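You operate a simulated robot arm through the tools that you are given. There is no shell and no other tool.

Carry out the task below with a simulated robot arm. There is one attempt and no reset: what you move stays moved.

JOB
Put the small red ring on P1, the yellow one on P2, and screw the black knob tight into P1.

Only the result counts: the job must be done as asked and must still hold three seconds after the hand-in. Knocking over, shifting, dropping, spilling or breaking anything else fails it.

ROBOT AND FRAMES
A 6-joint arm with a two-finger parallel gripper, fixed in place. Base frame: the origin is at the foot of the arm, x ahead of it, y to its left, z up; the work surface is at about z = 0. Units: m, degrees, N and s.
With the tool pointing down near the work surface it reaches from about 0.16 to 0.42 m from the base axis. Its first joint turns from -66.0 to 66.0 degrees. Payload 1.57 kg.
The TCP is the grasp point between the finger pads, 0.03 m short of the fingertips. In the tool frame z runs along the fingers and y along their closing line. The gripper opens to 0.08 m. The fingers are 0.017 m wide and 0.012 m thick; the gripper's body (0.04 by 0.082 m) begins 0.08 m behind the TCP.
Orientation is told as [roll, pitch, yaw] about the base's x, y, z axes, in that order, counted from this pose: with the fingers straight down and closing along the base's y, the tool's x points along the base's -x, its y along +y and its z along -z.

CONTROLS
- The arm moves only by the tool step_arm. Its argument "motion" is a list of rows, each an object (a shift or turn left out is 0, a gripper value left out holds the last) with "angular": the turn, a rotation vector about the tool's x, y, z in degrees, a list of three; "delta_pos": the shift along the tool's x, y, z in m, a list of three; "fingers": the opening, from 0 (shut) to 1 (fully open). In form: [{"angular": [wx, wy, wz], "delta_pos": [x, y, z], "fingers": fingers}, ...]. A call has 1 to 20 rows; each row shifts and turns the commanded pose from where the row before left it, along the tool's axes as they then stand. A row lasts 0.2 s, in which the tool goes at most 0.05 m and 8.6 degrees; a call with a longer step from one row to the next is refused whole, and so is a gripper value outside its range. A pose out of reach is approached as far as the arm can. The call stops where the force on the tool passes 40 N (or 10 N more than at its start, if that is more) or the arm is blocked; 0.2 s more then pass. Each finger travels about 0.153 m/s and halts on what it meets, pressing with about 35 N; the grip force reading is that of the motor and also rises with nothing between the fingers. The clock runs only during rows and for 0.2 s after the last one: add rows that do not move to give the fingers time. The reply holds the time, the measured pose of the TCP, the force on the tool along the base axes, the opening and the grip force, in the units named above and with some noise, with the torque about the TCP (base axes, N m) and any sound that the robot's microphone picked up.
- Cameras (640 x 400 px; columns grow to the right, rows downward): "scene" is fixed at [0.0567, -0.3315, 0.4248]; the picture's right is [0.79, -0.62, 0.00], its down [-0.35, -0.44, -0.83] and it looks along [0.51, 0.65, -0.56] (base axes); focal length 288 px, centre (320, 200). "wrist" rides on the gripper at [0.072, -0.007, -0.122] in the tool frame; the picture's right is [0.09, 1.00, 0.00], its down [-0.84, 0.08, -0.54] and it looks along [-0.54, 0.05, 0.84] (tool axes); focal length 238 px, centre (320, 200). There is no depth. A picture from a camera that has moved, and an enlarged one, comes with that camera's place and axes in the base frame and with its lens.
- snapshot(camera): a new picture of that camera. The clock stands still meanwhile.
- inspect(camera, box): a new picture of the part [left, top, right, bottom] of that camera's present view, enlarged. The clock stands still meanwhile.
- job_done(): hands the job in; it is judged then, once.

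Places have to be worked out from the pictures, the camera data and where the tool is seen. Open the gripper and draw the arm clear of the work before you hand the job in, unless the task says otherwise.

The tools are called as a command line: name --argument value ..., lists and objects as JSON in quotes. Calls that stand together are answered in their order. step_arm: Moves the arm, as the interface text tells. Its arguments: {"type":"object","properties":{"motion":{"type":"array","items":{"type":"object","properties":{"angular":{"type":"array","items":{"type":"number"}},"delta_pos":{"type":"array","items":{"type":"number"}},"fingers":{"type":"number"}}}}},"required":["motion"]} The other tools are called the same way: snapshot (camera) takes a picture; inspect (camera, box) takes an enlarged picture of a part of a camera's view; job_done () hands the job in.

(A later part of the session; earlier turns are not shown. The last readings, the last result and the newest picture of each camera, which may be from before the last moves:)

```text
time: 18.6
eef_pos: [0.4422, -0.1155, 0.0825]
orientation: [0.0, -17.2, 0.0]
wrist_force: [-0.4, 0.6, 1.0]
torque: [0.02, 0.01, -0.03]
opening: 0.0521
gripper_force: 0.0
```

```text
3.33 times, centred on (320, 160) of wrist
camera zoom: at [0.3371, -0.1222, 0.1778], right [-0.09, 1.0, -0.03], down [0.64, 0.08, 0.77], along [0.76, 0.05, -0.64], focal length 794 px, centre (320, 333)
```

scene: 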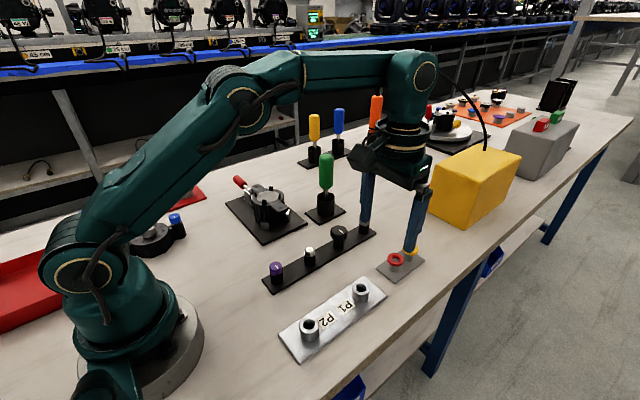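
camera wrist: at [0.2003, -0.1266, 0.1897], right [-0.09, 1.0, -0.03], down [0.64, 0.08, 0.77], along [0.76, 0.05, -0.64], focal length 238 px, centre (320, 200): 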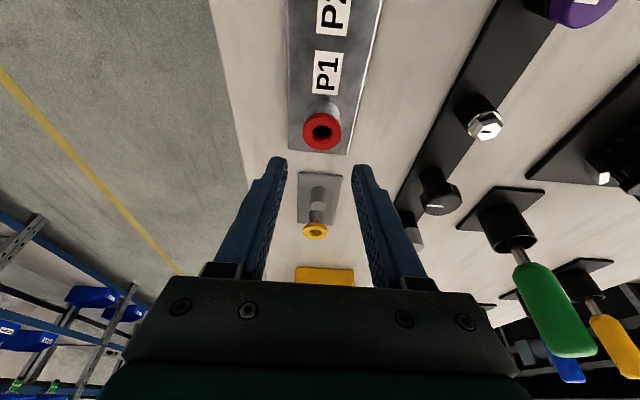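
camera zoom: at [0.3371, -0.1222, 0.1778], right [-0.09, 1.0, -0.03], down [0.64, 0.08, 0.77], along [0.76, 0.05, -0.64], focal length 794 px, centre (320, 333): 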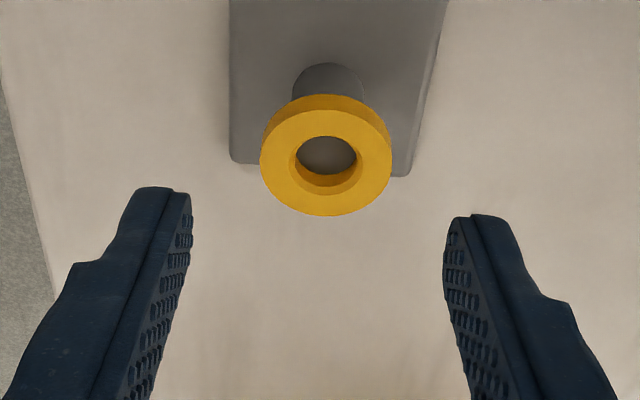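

The yellow ring comes out at (0.4512, -0.1149), right under the tool. I'll descend so the fingertips straddle its top and check before the last few millimetres.

step_arm --motion '[{"delta_pos": [0.0032, 0.0002, 0.0115]}, {"delta_pos": [0.0032, 0.0001, 0.0115]}, {"delta_pos": [0, 0, 0]}, {"delta_pos": [0, 0, 0]}]'

inspect --camera "scene" --box '[385, 215, 445, 265]'

inspect --camera "wrist" --box '[250, 120, 390, 220]'

```text
time: 19.6
eef_pos: [0.4422, -0.115, 0.0587]
orientation: [-0.1, -17.2, -0.1]
wrist_force: [0.6, 0.6, 0.1]
torque: [0.0, -0.01, 0.0]
opening: 0.0521
gripper_force: 0.1
```

```text
8.00 times, centred on (415, 240) of scene
camera zoom: at [0.0567, -0.3315, 0.4248], right [0.79, -0.62, 0.0], down [-0.35, -0.44, -0.83], along [0.51, 0.65, -0.56], focal length 2305 px, centre (-440, -120)
```

zoom: 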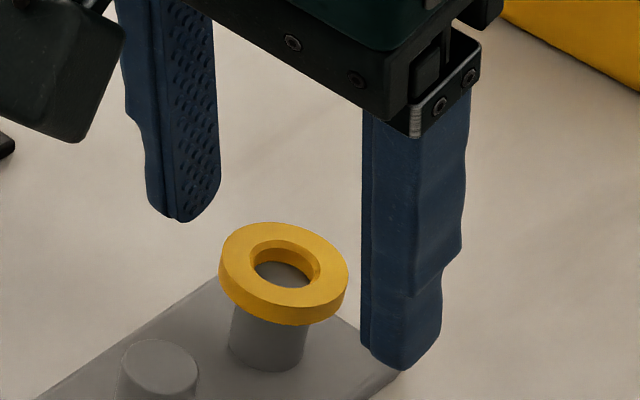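

```text
4.00 times, centred on (320, 170) of wrist
camera zoom: at [0.338, -0.1223, 0.154], right [-0.09, 1.0, -0.03], down [0.64, 0.08, 0.77], along [0.76, 0.05, -0.64], focal length 953 px, centre (320, 320)
```

zoom: 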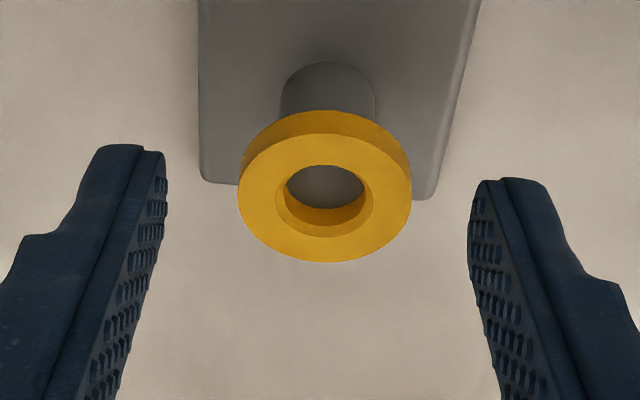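

Aligned; I'll take the last 4 mm down and close on the yellow ring.

step_arm --motion '[{"delta_pos": [0.0003, 0.0004, 0.0041]}, {"delta_pos": [0, 0, 0]}, {"fingers": 0.45}, {"fingers": 0.3}, {"fingers": 0.2}, {"fingers": 0.2}]'

inspect --camera "scene" --box '[385, 215, 445, 265]'

inspect --camera "wrist" --box '[250, 120, 390, 220]'

```text
time: 21.0
eef_pos: [0.4441, -0.1154, 0.0557]
orientation: [0.0, -17.2, 0.0]
wrist_force: [0.1, 0.9, -0.6]
torque: [0.01, -0.04, -0.01]
opening: 0.0265
gripper_force: 35.1
```

```text
8.00 times, centred on (415, 240) of scene
camera zoom: at [0.0567, -0.3315, 0.4248], right [0.79, -0.62, 0.0], down [-0.35, -0.44, -0.83], along [0.51, 0.65, -0.56], focal length 2305 px, centre (-440, -120)
```

zoom: 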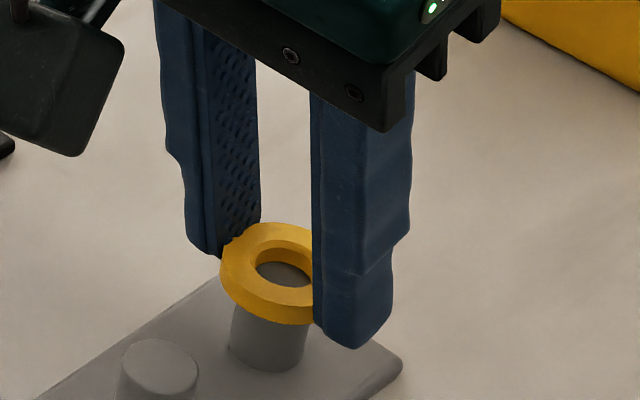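

```text
4.00 times, centred on (320, 170) of wrist
camera zoom: at [0.3389, -0.1219, 0.15], right [-0.09, 1.0, -0.03], down [0.64, 0.08, 0.77], along [0.76, 0.05, -0.64], focal length 953 px, centre (320, 320)
```

zoom: 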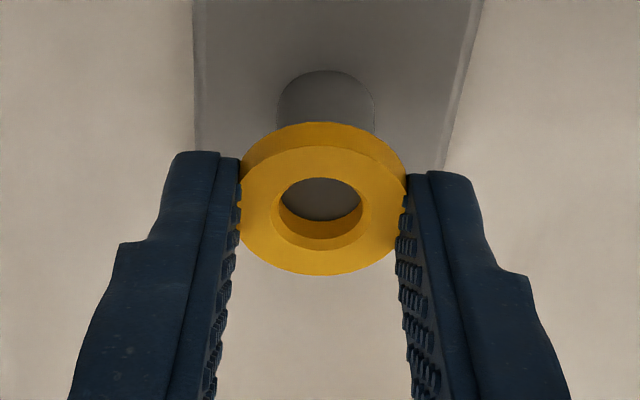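

Yellow is gripped. I'll lift it and carry it toward P2 at a safe height, stopping short (TCP x≈0.224) to look at clearances near the base.

step_arm --motion '[{"delta_pos": [-0.0037, 0, -0.0119]}, {"delta_pos": [-0.0037, 0, -0.0119]}, {"delta_pos": [0.0408, -0.0009, -0.0169]}, {"delta_pos": [0.0408, -0.0009, -0.0169]}, {"delta_pos": [0.0408, -0.0009, -0.0169]}, {"delta_pos": [0.0408, -0.0009, -0.0169]}, {"delta_pos": [0.0408, -0.0009, -0.0169]}, {"delta_pos": [0, 0, 0]}, {"delta_pos": [0, 0, 0]}]'

snapshot --camera "scene"

snapshot --camera "wrist"

```text
time: 23.0
eef_pos: [0.2223, -0.1207, 0.1008]
orientation: [-0.1, -17.3, 0.0]
wrist_force: [0.0, 0.5, 0.0]
torque: [0.01, 0.03, 0.0]
opening: 0.0265
gripper_force: 35.2
```

```text
taken
```

scene: 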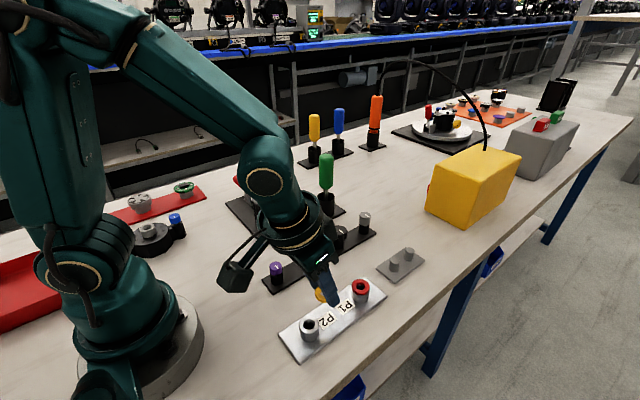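

```text
taken
camera wrist: at [0.1189, -0.1266, 0.1954], right [-0.09, 1.0, -0.03], down [0.64, 0.08, 0.77], along [0.76, 0.05, -0.64], focal length 238 px, centre (320, 200)
```

wrist: 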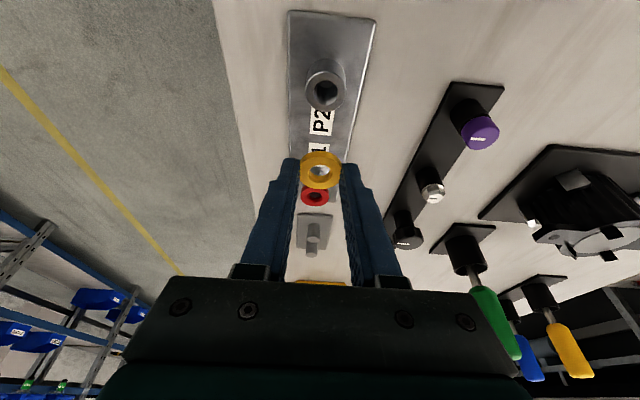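

P2 lies a bit further inward, around x≈0.197–0.200. The camera housing has room to the base. I'll move to hover above P2 with the ring about 25–30 mm over it.

step_arm --motion '[{"delta_pos": [0.0164, 0, 0.0014]}, {"delta_pos": [0.0164, 0, 0.0014]}, {"delta_pos": [0, 0, 0]}, {"delta_pos": [0, 0, 0]}]'

inspect --camera "scene" --box '[270, 270, 350, 350]'

inspect --camera "wrist" --box '[250, 100, 390, 220]'

snapshot --camera "scene"

```text
time: 24.0
eef_pos: [0.1931, -0.1197, 0.0885]
orientation: [0.1, -17.2, 0.0]
wrist_force: [-0.8, -0.1, 0.5]
torque: [-0.02, -0.02, 0.01]
opening: 0.0265
gripper_force: 34.1
```

```text
5.00 times, centred on (310, 310) of scene
camera zoom: at [0.0567, -0.3315, 0.4248], right [0.79, -0.62, 0.0], down [-0.35, -0.44, -0.83], along [0.51, 0.65, -0.56], focal length 1441 px, centre (370, -350)
```

zoom: 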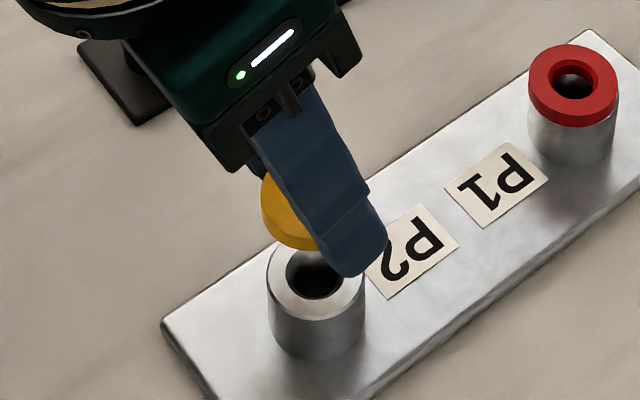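

```text
3.33 times, centred on (320, 160) of wrist
camera zoom: at [0.0885, -0.1269, 0.183], right [-0.09, 1.0, -0.03], down [0.64, 0.08, 0.77], along [0.76, 0.05, -0.64], focal length 794 px, centre (320, 333)
```

zoom: 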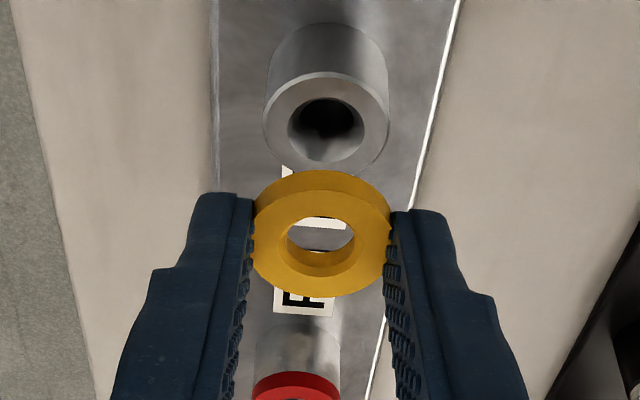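

```text
taken
```

scene: 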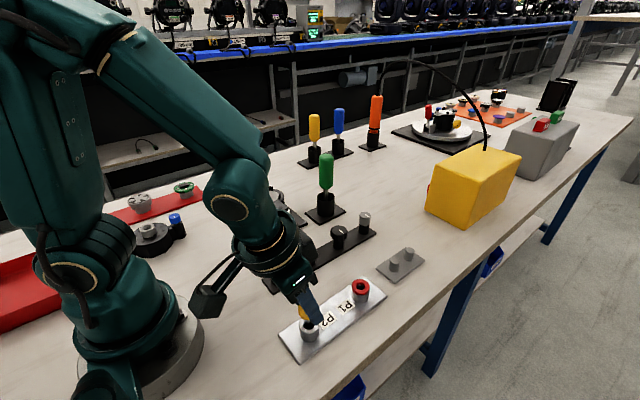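

P2's centre reads (0.1965–0.199, -0.120); the ring is 1–4 mm too far out in x. I'll shift inward 2 mm while lowering 17 mm, then compare again.

step_arm --motion '[{"delta_pos": [0.0035, -0.0001, 0.0078]}, {"delta_pos": [0.0035, -0.0001, 0.0078]}, {"delta_pos": [0, 0, 0]}, {"delta_pos": [0, 0, 0]}]'

inspect --camera "scene" --box '[285, 295, 345, 345]'

inspect --camera "wrist" --box '[270, 120, 370, 200]'

```text
time: 25.0
eef_pos: [0.1916, -0.1207, 0.0704]
orientation: [0.0, -17.2, -0.1]
wrist_force: [0.1, 0.4, -0.5]
torque: [0.01, -0.01, 0.0]
opening: 0.0266
gripper_force: 34.9
```

```text
8.00 times, centred on (315, 320) of scene
camera zoom: at [0.0567, -0.3315, 0.4248], right [0.79, -0.62, 0.0], down [-0.35, -0.44, -0.83], along [0.51, 0.65, -0.56], focal length 2305 px, centre (360, -760)
```

zoom: 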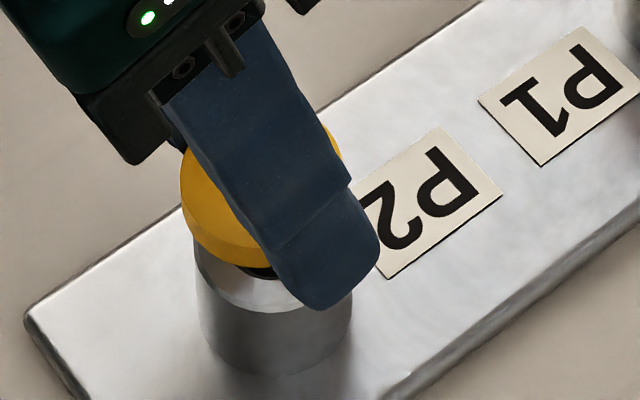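

```text
5.00 times, centred on (320, 160) of wrist
camera zoom: at [0.0864, -0.1271, 0.1656], right [-0.09, 1.0, -0.03], down [0.64, 0.08, 0.77], along [0.76, 0.05, -0.64], focal length 1192 px, centre (320, 400)
```

zoom: 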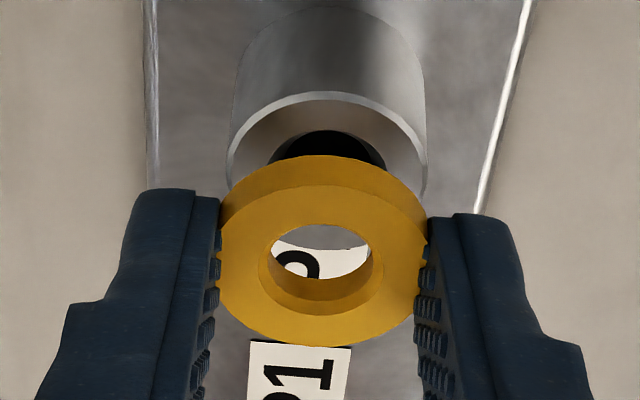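

The ring is now slightly too far inward (about 1.5 mm). I'll correct outward by 1.6 mm and descend 10 mm, then recheck.

step_arm --motion '[{"delta_pos": [0.0007, 0.0001, 0.005]}, {"delta_pos": [0.0008, 0.0001, 0.005]}, {"delta_pos": [0, 0, 0]}, {"delta_pos": [0, 0, 0]}]'

inspect --camera "scene" --box '[290, 305, 335, 345]'

inspect --camera "wrist" --box '[290, 130, 350, 195]'

```text
time: 26.0
eef_pos: [0.1926, -0.1203, 0.0612]
orientation: [0.1, -17.2, 0.1]
wrist_force: [0.9, 0.8, -0.9]
torque: [-0.03, 0.0, 0.0]
opening: 0.0265
gripper_force: 35.2
```

```text
10.00 times, centred on (312, 325) of scene
camera zoom: at [0.0567, -0.3315, 0.4248], right [0.79, -0.62, 0.0], down [-0.35, -0.44, -0.83], along [0.51, 0.65, -0.56], focal length 2881 px, centre (395, -1050)
```

zoom: 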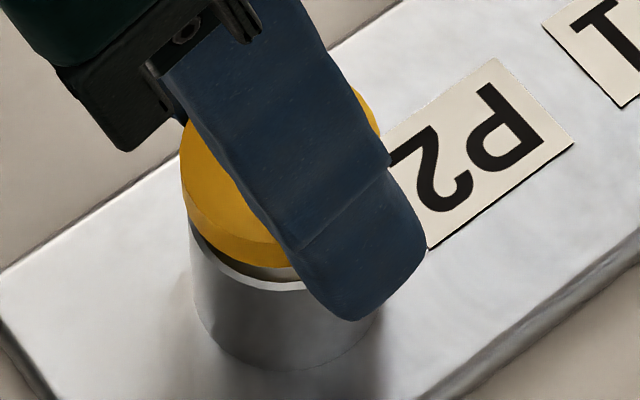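

```text
6.15 times, centred on (320, 162) of wrist
camera zoom: at [0.0878, -0.1268, 0.1556], right [-0.09, 1.0, -0.03], down [0.64, 0.08, 0.77], along [0.76, 0.05, -0.64], focal length 1467 px, centre (320, 431)
```

zoom: 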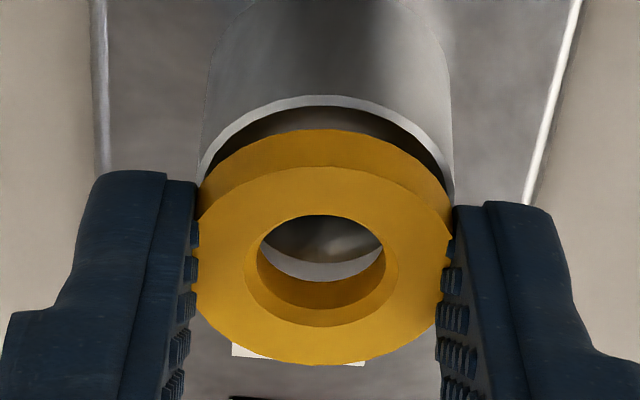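

Alignment is now within about half a millimetre by both views; remaining gap around 5 mm. I'll descend 4 mm, with a 0.3 mm nudge outward, and look again.

step_arm --motion '[{"delta_pos": [0.0003, 0.0001, 0.0014]}, {"delta_pos": [0.0003, 0.0001, 0.0013]}, {"delta_pos": [0.0003, 0, 0.0013]}, {"delta_pos": [0, 0, 0]}]'

inspect --camera "scene" --box '[290, 305, 335, 345]'

inspect --camera "wrist" --box '[290, 130, 350, 195]'

```text
time: 27.0
eef_pos: [0.1935, -0.1197, 0.0564]
orientation: [0.0, -17.2, 0.0]
wrist_force: [0.2, -0.7, -0.6]
torque: [-0.03, -0.03, -0.02]
opening: 0.0264
gripper_force: 34.8
```

```text
10.00 times, centred on (312, 325) of scene
camera zoom: at [0.0567, -0.3315, 0.4248], right [0.79, -0.62, 0.0], down [-0.35, -0.44, -0.83], along [0.51, 0.65, -0.56], focal length 2881 px, centre (395, -1050)
```

zoom: 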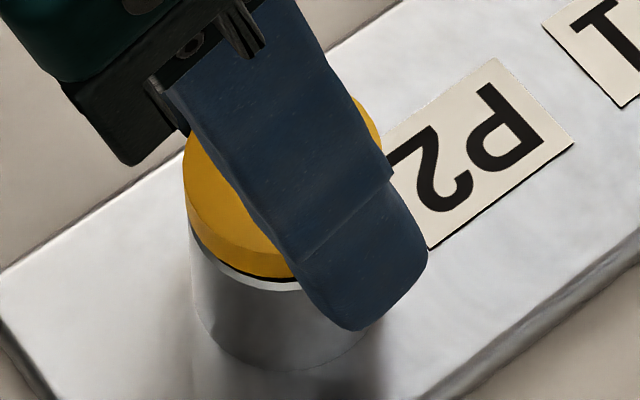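

```text
6.15 times, centred on (320, 162) of wrist
camera zoom: at [0.0885, -0.1262, 0.1514], right [-0.09, 1.0, -0.03], down [0.64, 0.08, 0.77], along [0.76, 0.05, -0.64], focal length 1467 px, centre (320, 431)
```

zoom: 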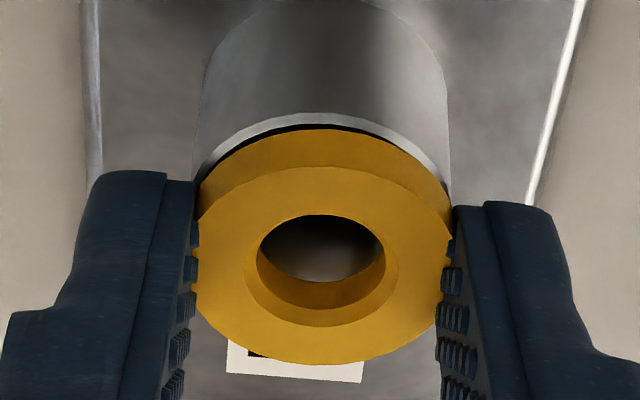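

Still a small gap (1.5–3 mm) and the ring looks concentric. I'll creep down 1 mm more.

step_arm --motion '[{"delta_pos": [0.0001, 0, 0.0005]}, {"delta_pos": [0.0002, 0, 0.0005]}, {"delta_pos": [0, 0, 0]}]'

inspect --camera "scene" --box '[290, 305, 335, 345]'

inspect --camera "wrist" --box '[290, 130, 350, 195]'

```text
time: 27.8
eef_pos: [0.1928, -0.1195, 0.0557]
orientation: [0.0, -17.3, 0.0]
wrist_force: [0.0, -0.8, 0.1]
torque: [-0.03, 0.02, 0.01]
opening: 0.0265
gripper_force: 34.7
```

```text
10.00 times, centred on (312, 325) of scene
camera zoom: at [0.0567, -0.3315, 0.4248], right [0.79, -0.62, 0.0], down [-0.35, -0.44, -0.83], along [0.51, 0.65, -0.56], focal length 2881 px, centre (395, -1050)
```

zoom: 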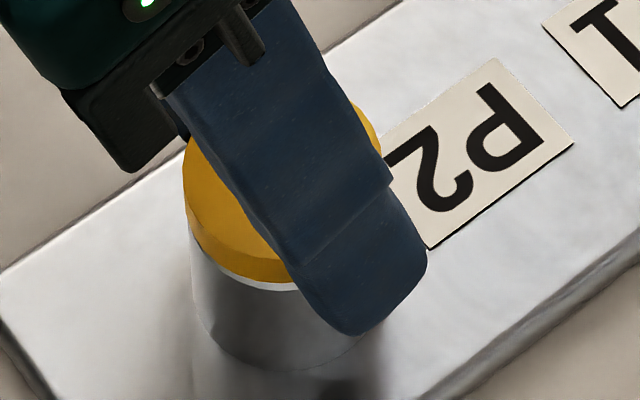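

```text
6.15 times, centred on (320, 162) of wrist
camera zoom: at [0.0884, -0.1264, 0.1504], right [-0.09, 1.0, -0.03], down [0.64, 0.08, 0.77], along [0.76, 0.05, -0.64], focal length 1467 px, centre (320, 431)
```

zoom: 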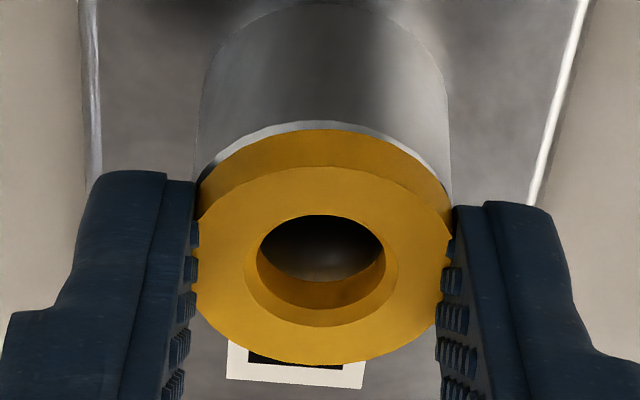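

A thin sliver remains; no force yet. I'll lower another 0.5–1 mm to contact.

step_arm --motion '[{"delta_pos": [0.0002, 0, 0.0006]}, {"delta_pos": [0, 0, 0]}]'

inspect --camera "wrist" --box '[290, 130, 350, 195]'

```text
time: 28.4
eef_pos: [0.1932, -0.12, 0.0557]
orientation: [0.0, -17.3, 0.0]
wrist_force: [0.8, -0.9, -0.6]
torque: [-0.04, -0.04, 0.04]
opening: 0.0266
gripper_force: 34.9
```

```text
6.15 times, centred on (320, 162) of wrist
camera zoom: at [0.0884, -0.1262, 0.1499], right [-0.09, 1.0, -0.03], down [0.64, 0.08, 0.77], along [0.76, 0.05, -0.64], focal length 1467 px, centre (320, 431)
```

zoom: 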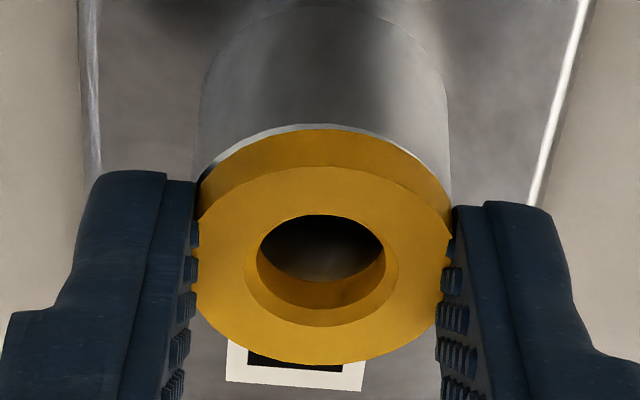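

step_arm --motion '[{"delta_pos": [0.0002, 0, 0.0006]}, {"delta_pos": [0, 0, 0]}]'

inspect --camera "wrist" --box '[290, 130, 350, 195]'

inspect --camera "scene" --box '[290, 305, 335, 345]'

```text
time: 29.0
eef_pos: [0.1934, -0.1193, 0.056]
orientation: [0.0, -17.4, 0.1]
wrist_force: [-5.6, 1.9, 18.4]
torque: [0.17, 0.06, -0.02]
opening: 0.0266
gripper_force: 35.3
```

```text
6.15 times, centred on (320, 162) of wrist
camera zoom: at [0.0885, -0.1263, 0.1494], right [-0.09, 1.0, -0.03], down [0.64, 0.08, 0.77], along [0.76, 0.05, -0.64], focal length 1467 px, centre (320, 431)
```

zoom: 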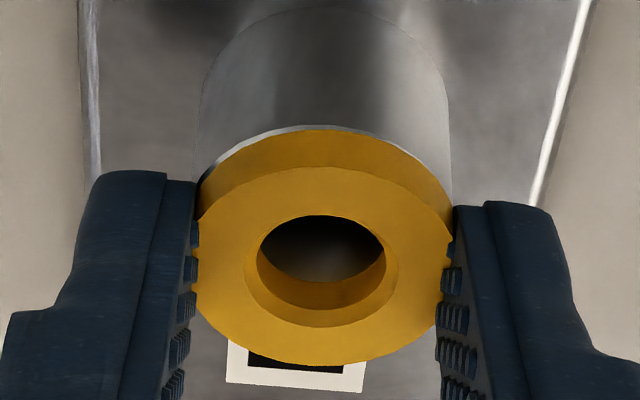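

```text
10.00 times, centred on (312, 325) of scene
camera zoom: at [0.0567, -0.3315, 0.4248], right [0.79, -0.62, 0.0], down [-0.35, -0.44, -0.83], along [0.51, 0.65, -0.56], focal length 2881 px, centre (395, -1050)
```

zoom: 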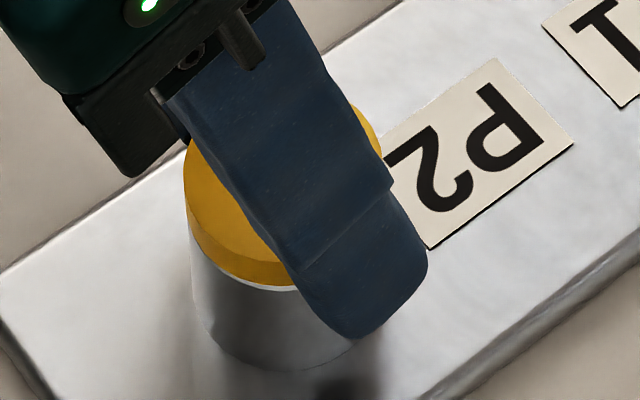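

Contact at about 18 N. I'll back off 0.65 mm to unload, then open to release.

step_arm --motion '[{"delta_pos": [-0.0002, 0, -0.0006]}, {"delta_pos": [0, 0, 0]}]'

```text
time: 29.6
eef_pos: [0.1929, -0.1185, 0.0546]
orientation: [0.0, -17.2, 0.0]
wrist_force: [0.3, -1.2, -1.2]
torque: [-0.02, 0.02, -0.02]
opening: 0.0267
gripper_force: 35.6
```

step_arm --motion '[{"fingers": 0.36}, {"fingers": 0.42}, {"fingers": 0.55}, {"delta_pos": [0, 0, 0]}]'

inspect --camera "wrist" --box '[290, 130, 350, 195]'

inspect --camera "scene" --box '[290, 305, 335, 345]'

```text
time: 30.6
eef_pos: [0.1925, -0.1196, 0.0548]
orientation: [0.1, -17.2, 0.1]
wrist_force: [-0.1, 0.2, 0.1]
torque: [-0.02, 0.0, 0.01]
opening: 0.0438
gripper_force: 0.0
```

```text
6.15 times, centred on (320, 162) of wrist
camera zoom: at [0.0884, -0.1262, 0.1497], right [-0.09, 1.0, -0.03], down [0.64, 0.08, 0.77], along [0.76, 0.05, -0.64], focal length 1467 px, centre (320, 431)
```

zoom: 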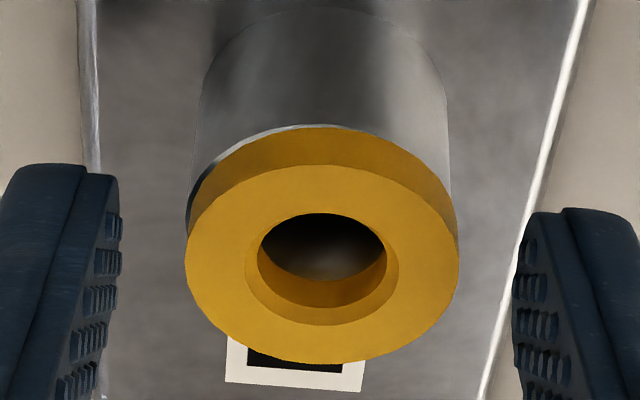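

```text
10.00 times, centred on (312, 325) of scene
camera zoom: at [0.0567, -0.3315, 0.4248], right [0.79, -0.62, 0.0], down [-0.35, -0.44, -0.83], along [0.51, 0.65, -0.56], focal length 2881 px, centre (395, -1050)
```

zoom: 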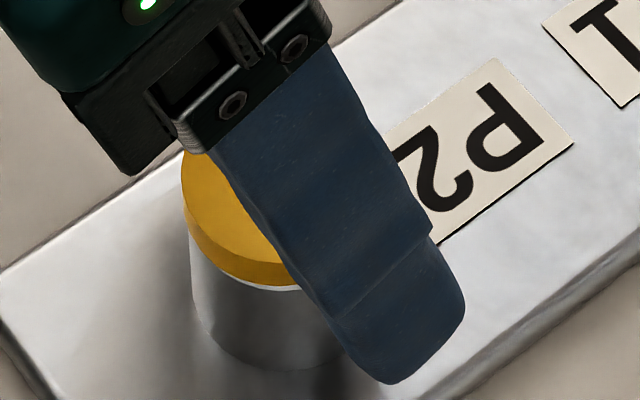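

Yellow is released on P2. I'll rise straight up 5 cm and straighten the tool to vertical, then look at both rings from above.

step_arm --motion '[{"delta_pos": [-0.0074, 0, -0.0239]}, {"delta_pos": [-0.0074, 0, -0.0239]}, {"angular": [0, 8.6, 0]}, {"angular": [0, 8.6, 0]}, {"delta_pos": [0, 0, -0.02]}, {"delta_pos": [0, 0, 0]}, {"delta_pos": [0, 0, 0]}]'

inspect --camera "scene" --box '[285, 270, 385, 350]'

snapshot --camera "wrist"

```text
time: 32.2
eef_pos: [0.1931, -0.1205, 0.1252]
orientation: [0.1, 0.0, 0.0]
wrist_force: [0.1, 0.0, -0.2]
torque: [0.0, 0.0, -0.04]
opening: 0.0442
gripper_force: 0.0
```

```text
5.00 times, centred on (335, 310) of scene
camera zoom: at [0.0567, -0.3315, 0.4248], right [0.79, -0.62, 0.0], down [-0.35, -0.44, -0.83], along [0.51, 0.65, -0.56], focal length 1441 px, centre (245, -350)
```

zoom: 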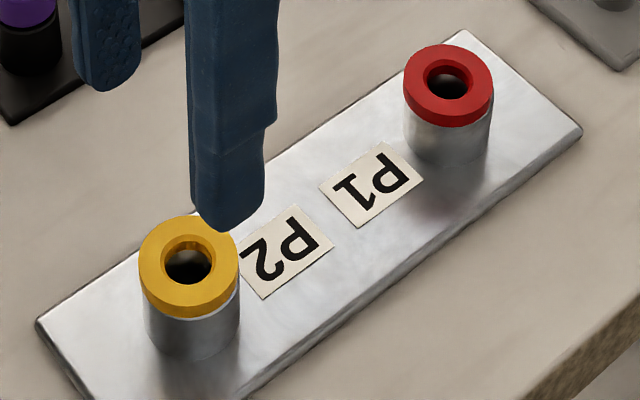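

```text
taken
camera wrist: at [0.1217, -0.1264, 0.2467], right [-0.09, 1.0, 0.0], down [0.84, 0.08, 0.54], along [0.54, 0.05, -0.84], focal length 238 px, centre (320, 200)
```

wrist: 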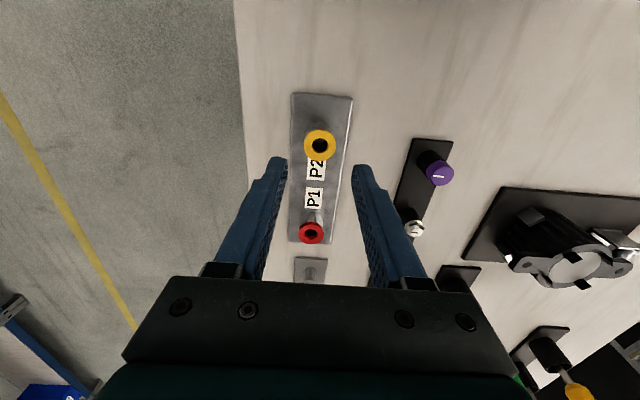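

Both rings are in place. Let me zoom on each to check centring.

inspect --camera "scene" --box '[305, 305, 340, 345]'

inspect --camera "scene" --box '[355, 272, 390, 307]'

inspect --camera "wrist" --box '[295, 120, 345, 170]'

```text
10.00 times, centred on (322, 325) of scene
camera zoom: at [0.0567, -0.3315, 0.4248], right [0.79, -0.62, 0.0], down [-0.35, -0.44, -0.83], along [0.51, 0.65, -0.56], focal length 2881 px, centre (295, -1050)
```

zoom: 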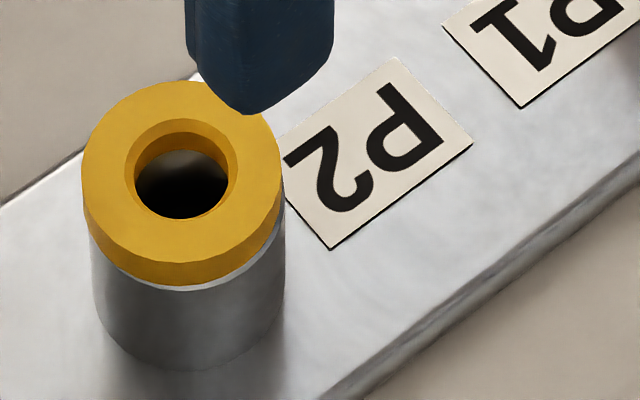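

```text
11.43 times, centred on (372, 290) of scene
camera zoom: at [0.0567, -0.3315, 0.4248], right [0.79, -0.62, 0.0], down [-0.35, -0.44, -0.83], along [0.51, 0.65, -0.56], focal length 3293 px, centre (-280, -823)
```

zoom: 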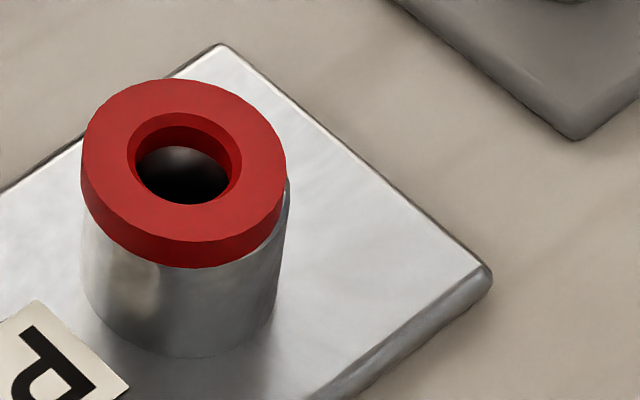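

```text
8.00 times, centred on (320, 145) of wrist
camera zoom: at [0.1217, -0.1264, 0.2467], right [-0.09, 1.0, 0.0], down [0.84, 0.08, 0.54], along [0.54, 0.05, -0.84], focal length 1907 px, centre (320, 640)
```

zoom: 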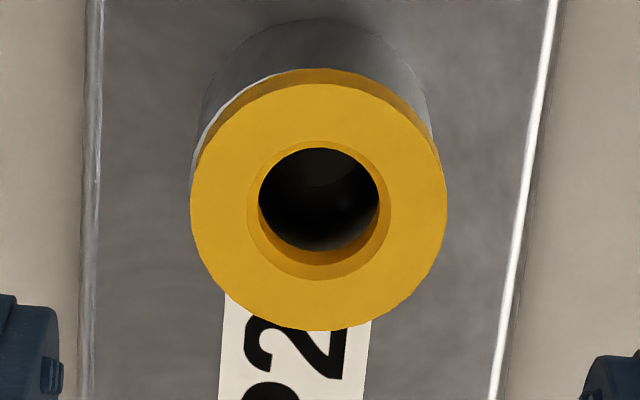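

Both rings sit well (red within ~0.4 mm, yellow within ~0.8 mm). Now the black knob: I'll rise and move over the knob rack for a closer look.

step_arm --motion '[{"delta_pos": [0, 0, -0.03], "fingers": 0.7}, {"delta_pos": [-0.035, 0.026, 0]}, {"delta_pos": [-0.035, 0.026, 0]}, {"delta_pos": [-0.035, 0.026, 0]}, {"delta_pos": [-0.035, 0.026, 0]}, {"delta_pos": [0, 0, 0]}, {"delta_pos": [0, 0, 0]}]'

snapshot --camera "wrist"

inspect --camera "wrist" --box '[260, 80, 400, 220]'

inspect --camera "scene" --box '[310, 210, 370, 260]'

```text
time: 33.8
eef_pos: [0.3333, -0.0139, 0.1558]
orientation: [0.0, 0.1, 0.1]
wrist_force: [0.1, -0.3, -0.5]
torque: [-0.04, 0.01, -0.01]
opening: 0.056
gripper_force: 0.0
```

```text
taken
camera wrist: at [0.2613, -0.0208, 0.2762], right [-0.09, 1.0, 0.0], down [0.84, 0.08, 0.54], along [0.54, 0.05, -0.84], focal length 238 px, centre (320, 200)
```

wrist: 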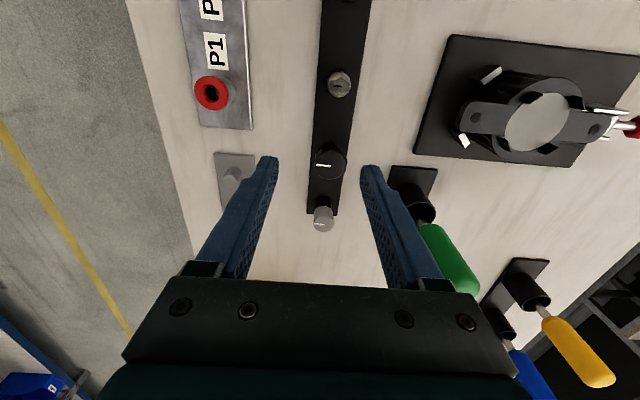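

```text
2.86 times, centred on (330, 150) of wrist
camera zoom: at [0.2613, -0.0208, 0.2762], right [-0.09, 1.0, 0.0], down [0.84, 0.08, 0.54], along [0.54, 0.05, -0.84], focal length 681 px, centre (291, 343)
```

zoom: 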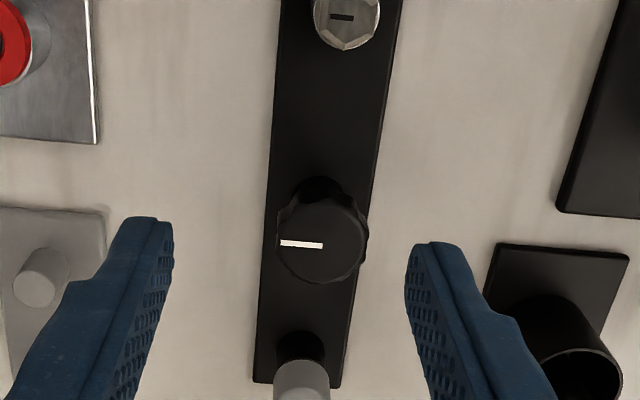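

```text
8.00 times, centred on (340, 235) of scene
camera zoom: at [0.0567, -0.3315, 0.4248], right [0.79, -0.62, 0.0], down [-0.35, -0.44, -0.83], along [0.51, 0.65, -0.56], focal length 2305 px, centre (160, -80)
```

zoom: 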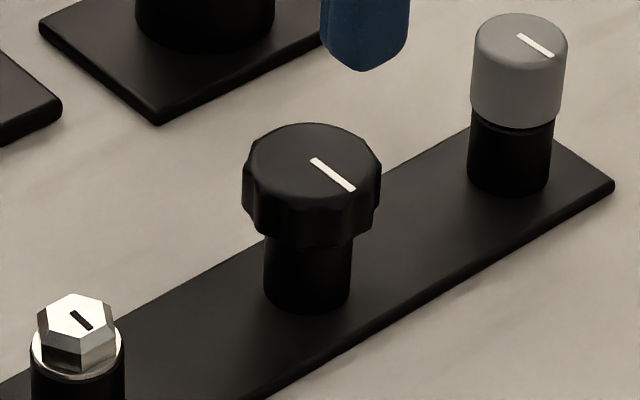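

The black knob's head is about 34 mm wide, centred near (0.364, -0.0005), top at z≈0.0445, head bottom near 0.031. I'll hover over it at TCP z≈0.10 and verify centring.

step_arm --motion '[{"delta_pos": [-0.0154, 0.0067, 0.027]}, {"delta_pos": [-0.0153, 0.0066, 0.027]}, {"delta_pos": [0, 0, 0]}, {"delta_pos": [0, 0, 0]}]'

inspect --camera "wrist" --box '[250, 110, 390, 230]'

inspect --camera "scene" --box '[300, 190, 380, 260]'

```text
time: 34.8
eef_pos: [0.3639, -0.0009, 0.1018]
orientation: [0.0, 0.0, 0.1]
wrist_force: [-0.3, 0.3, -0.1]
torque: [-0.01, -0.04, -0.03]
opening: 0.056
gripper_force: 0.1
```

```text
3.33 times, centred on (320, 170) of wrist
camera zoom: at [0.2919, -0.0081, 0.223], right [-0.09, 1.0, 0.0], down [0.84, 0.08, 0.54], along [0.54, 0.05, -0.84], focal length 794 px, centre (320, 300)
```

zoom: 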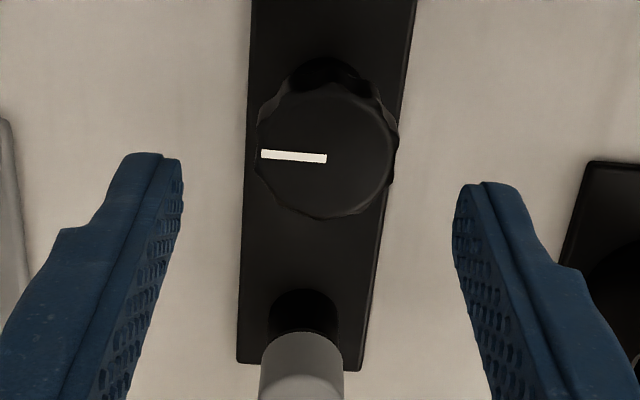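

```text
5.71 times, centred on (340, 225) of scene
camera zoom: at [0.0567, -0.3315, 0.4248], right [0.79, -0.62, 0.0], down [-0.35, -0.44, -0.83], along [0.51, 0.65, -0.56], focal length 1646 px, centre (206, 57)
```

zoom: 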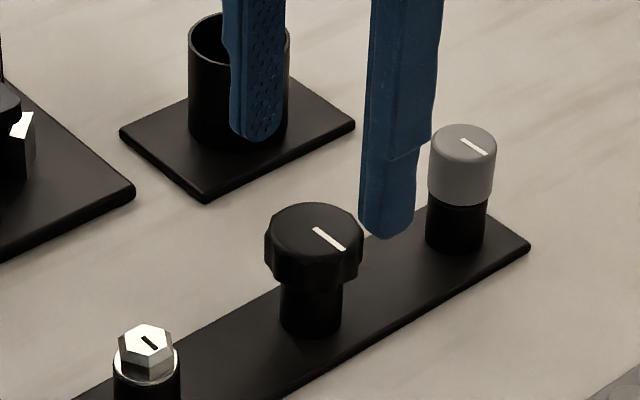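

The knob sits about 1.2 mm further out and 1.4 mm to +y of the tool axis. I'll correct and lower to put the fingers around the head, and also check the whole scene.

step_arm --motion '[{"delta_pos": [-0.0012, 0.0014, 0.012]}, {"delta_pos": [0, 0, 0.012]}, {"delta_pos": [0, 0, 0.012]}, {"delta_pos": [0, 0, 0]}, {"delta_pos": [0, 0, 0]}]'

inspect --camera "wrist" --box '[250, 110, 390, 230]'

inspect --camera "scene" --box '[300, 190, 380, 260]'

snapshot --camera "scene"

```text
time: 36.0
eef_pos: [0.3658, 0.0003, 0.0656]
orientation: [0.0, 0.0, 0.0]
wrist_force: [-0.2, 0.5, 0.0]
torque: [-0.01, -0.01, 0.02]
opening: 0.0558
gripper_force: 0.0
```

```text
3.33 times, centred on (320, 170) of wrist
camera zoom: at [0.2934, -0.0071, 0.1868], right [-0.09, 1.0, 0.0], down [0.84, 0.08, 0.54], along [0.54, 0.05, -0.84], focal length 794 px, centre (320, 300)
```

zoom: 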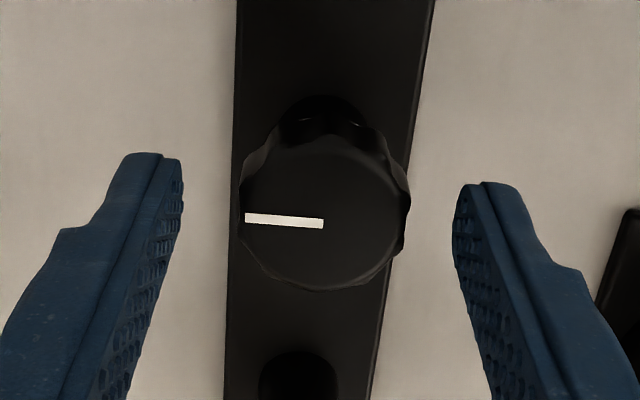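

```text
5.71 times, centred on (340, 225) of scene
camera zoom: at [0.0567, -0.3315, 0.4248], right [0.79, -0.62, 0.0], down [-0.35, -0.44, -0.83], along [0.51, 0.65, -0.56], focal length 1646 px, centre (206, 57)
```

zoom: 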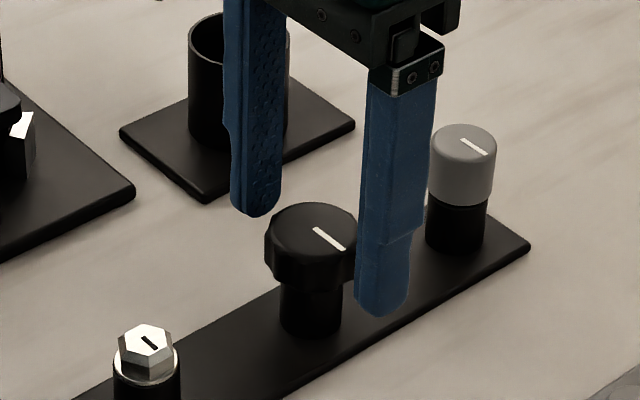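

```text
taken
```

scene: 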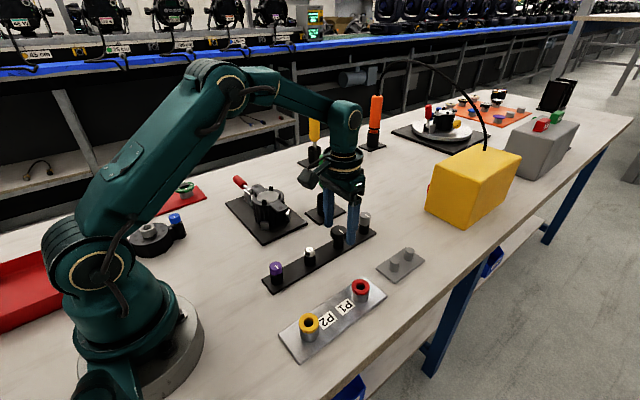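

The head is centred within a millimetre. I'll fine-adjust, lower 5.5 mm so the tips reach the head's underside, and close on it.

step_arm --motion '[{"delta_pos": [0.0007, 0.0005, 0.0028]}, {"delta_pos": [0, 0, 0.0027]}, {"delta_pos": [0, 0, 0]}, {"fingers": 0.5}, {"fingers": 0.35}, {"fingers": 0.2}, {"fingers": 0.2}]'

inspect --camera "wrist" --box '[250, 110, 390, 230]'

inspect --camera "scene" --box '[315, 215, 365, 260]'

```text
time: 37.6
eef_pos: [0.3641, 0.0008, 0.0601]
orientation: [0.0, 0.0, 0.0]
wrist_force: [-0.2, 6.4, -0.6]
torque: [0.16, -0.01, 0.0]
opening: 0.0321
gripper_force: 34.5
```

```text
3.33 times, centred on (320, 170) of wrist
camera zoom: at [0.2925, -0.0068, 0.1811], right [-0.09, 1.0, 0.0], down [0.84, 0.08, 0.54], along [0.54, 0.05, -0.84], focal length 794 px, centre (320, 300)
```

zoom: 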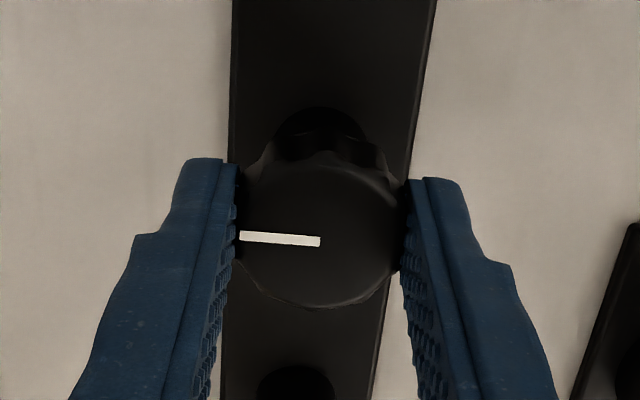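

```text
8.89 times, centred on (340, 238) of scene
camera zoom: at [0.0567, -0.3315, 0.4248], right [0.79, -0.62, 0.0], down [-0.35, -0.44, -0.83], along [0.51, 0.65, -0.56], focal length 2561 px, centre (142, -133)
```

zoom: 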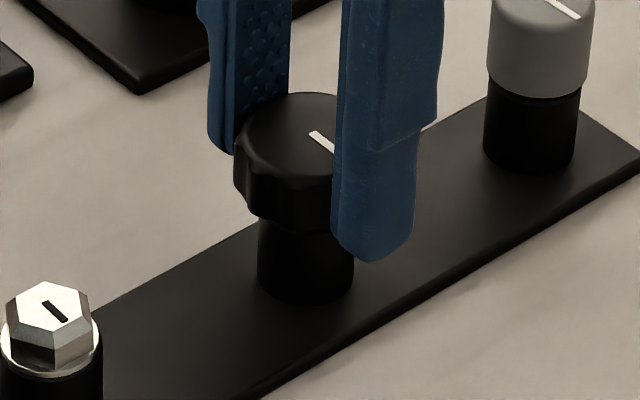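

The knob is gripped (opening 32 mm) with a 6 N side load in y. I'll relieve that by 0.2 mm and lift a little, watching for resistance in case it is threaded in the rack.

step_arm --motion '[{"delta_pos": [0, 0.0002, 0]}, {"delta_pos": [0, 0, -0.001]}, {"delta_pos": [0, 0, -0.002]}, {"delta_pos": [0, 0, 0]}]'

inspect --camera "scene" --box '[315, 215, 365, 260]'

```text
time: 38.6
eef_pos: [0.3645, -0.0006, 0.0634]
orientation: [0.0, 0.0, -0.1]
wrist_force: [0.0, -0.9, 0.0]
torque: [0.01, 0.0, 0.01]
opening: 0.0324
gripper_force: 35.2
```

```text
8.89 times, centred on (340, 238) of scene
camera zoom: at [0.0567, -0.3315, 0.4248], right [0.79, -0.62, 0.0], down [-0.35, -0.44, -0.83], along [0.51, 0.65, -0.56], focal length 2561 px, centre (142, -133)
```

zoom: 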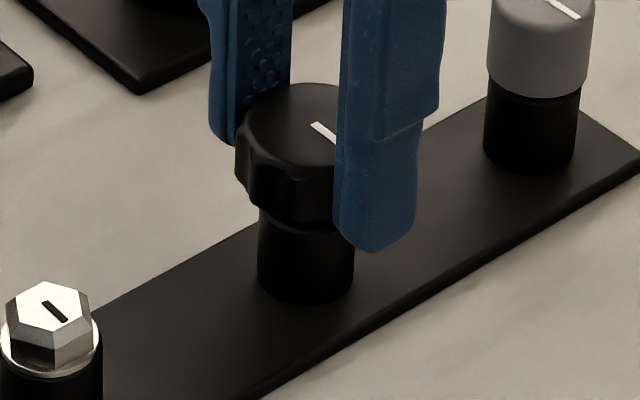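

The knob lifts freely out of the rack. I'll raise it 5 cm and look at its shank.

step_arm --motion '[{"delta_pos": [0, 0, -0.01]}, {"delta_pos": [0, 0, -0.02]}, {"delta_pos": [0, 0, -0.025]}, {"delta_pos": [0, 0, 0]}]'

inspect --camera "scene" --box '[310, 195, 370, 255]'

inspect --camera "wrist" --box '[270, 120, 370, 220]'

```text
time: 39.6
eef_pos: [0.3634, 0.0004, 0.1163]
orientation: [0.0, -0.1, 0.0]
wrist_force: [-0.4, 0.5, -0.3]
torque: [-0.03, -0.02, -0.01]
opening: 0.0321
gripper_force: 35.2
```

```text
6.67 times, centred on (340, 225) of scene
camera zoom: at [0.0567, -0.3315, 0.4248], right [0.79, -0.62, 0.0], down [-0.35, -0.44, -0.83], along [0.51, 0.65, -0.56], focal length 1921 px, centre (187, 33)
```

zoom: 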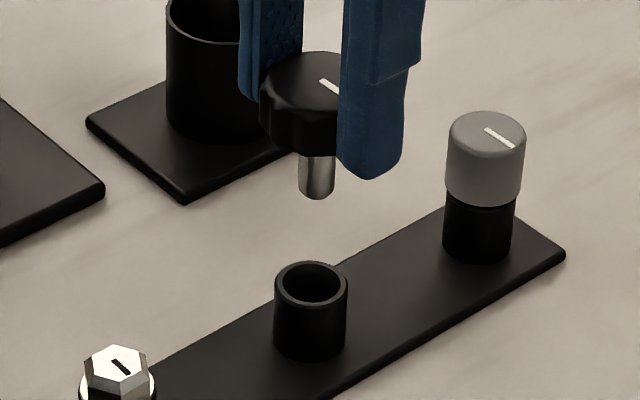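

```text
4.00 times, centred on (320, 170) of wrist
camera zoom: at [0.2919, -0.0072, 0.2387], right [-0.09, 1.0, 0.0], down [0.84, 0.08, 0.54], along [0.54, 0.05, -0.84], focal length 953 px, centre (320, 320)
```

zoom: 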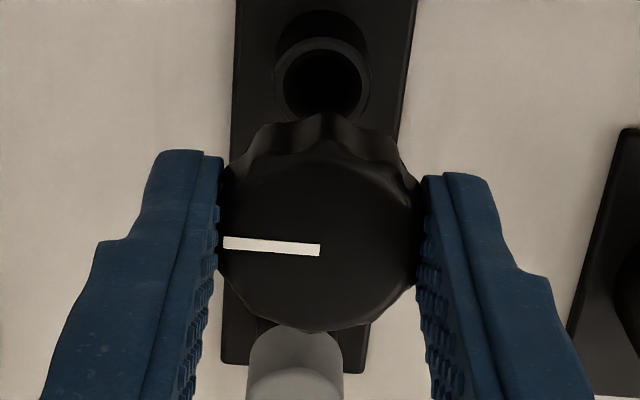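

The shank is a smooth-looking metal pin about 11–12 mm thick and 17+ mm long, so it should pass through the 15 mm ring hole. I'll carry the knob over P1 at this height.

step_arm --motion '[{"delta_pos": [0.01385, -0.03, 0]}, {"delta_pos": [0.01385, -0.03, 0]}, {"delta_pos": [0.01385, -0.03, 0]}, {"delta_pos": [0.01385, -0.03, 0]}, {"delta_pos": [0, 0, 0]}, {"delta_pos": [0, 0, 0]}]'

inspect --camera "scene" --box '[325, 230, 395, 310]'

inspect --camera "wrist" --box '[260, 60, 380, 220]'

snapshot --camera "scene"

```text
time: 41.0
eef_pos: [0.3085, -0.1201, 0.1174]
orientation: [0.0, 0.0, 0.0]
wrist_force: [-0.1, 0.1, -0.8]
torque: [-0.01, 0.01, 0.0]
opening: 0.0325
gripper_force: 34.9
```

```text
5.00 times, centred on (360, 270) of scene
camera zoom: at [0.0567, -0.3315, 0.4248], right [0.79, -0.62, 0.0], down [-0.35, -0.44, -0.83], along [0.51, 0.65, -0.56], focal length 1441 px, centre (120, -150)
```

zoom: 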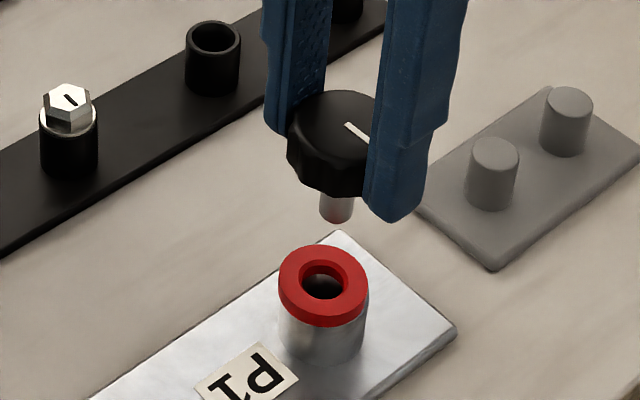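

```text
2.50 times, centred on (320, 140) of wrist
camera zoom: at [0.2369, -0.1272, 0.2393], right [-0.09, 1.0, 0.0], down [0.84, 0.08, 0.54], along [0.54, 0.05, -0.84], focal length 596 px, centre (320, 350)
```

zoom: 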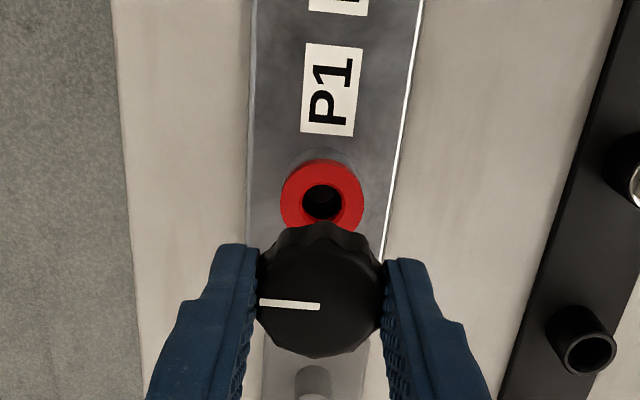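

```text
taken
```

scene: 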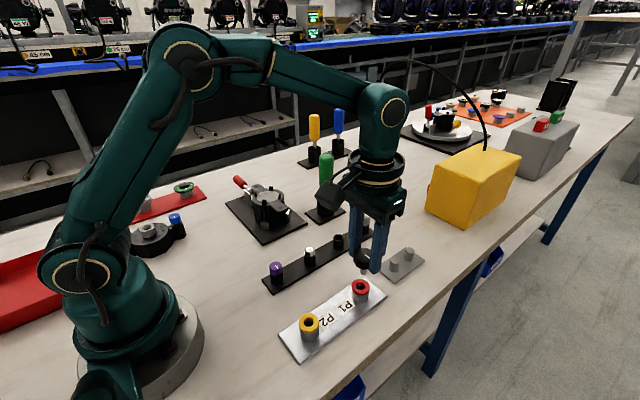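

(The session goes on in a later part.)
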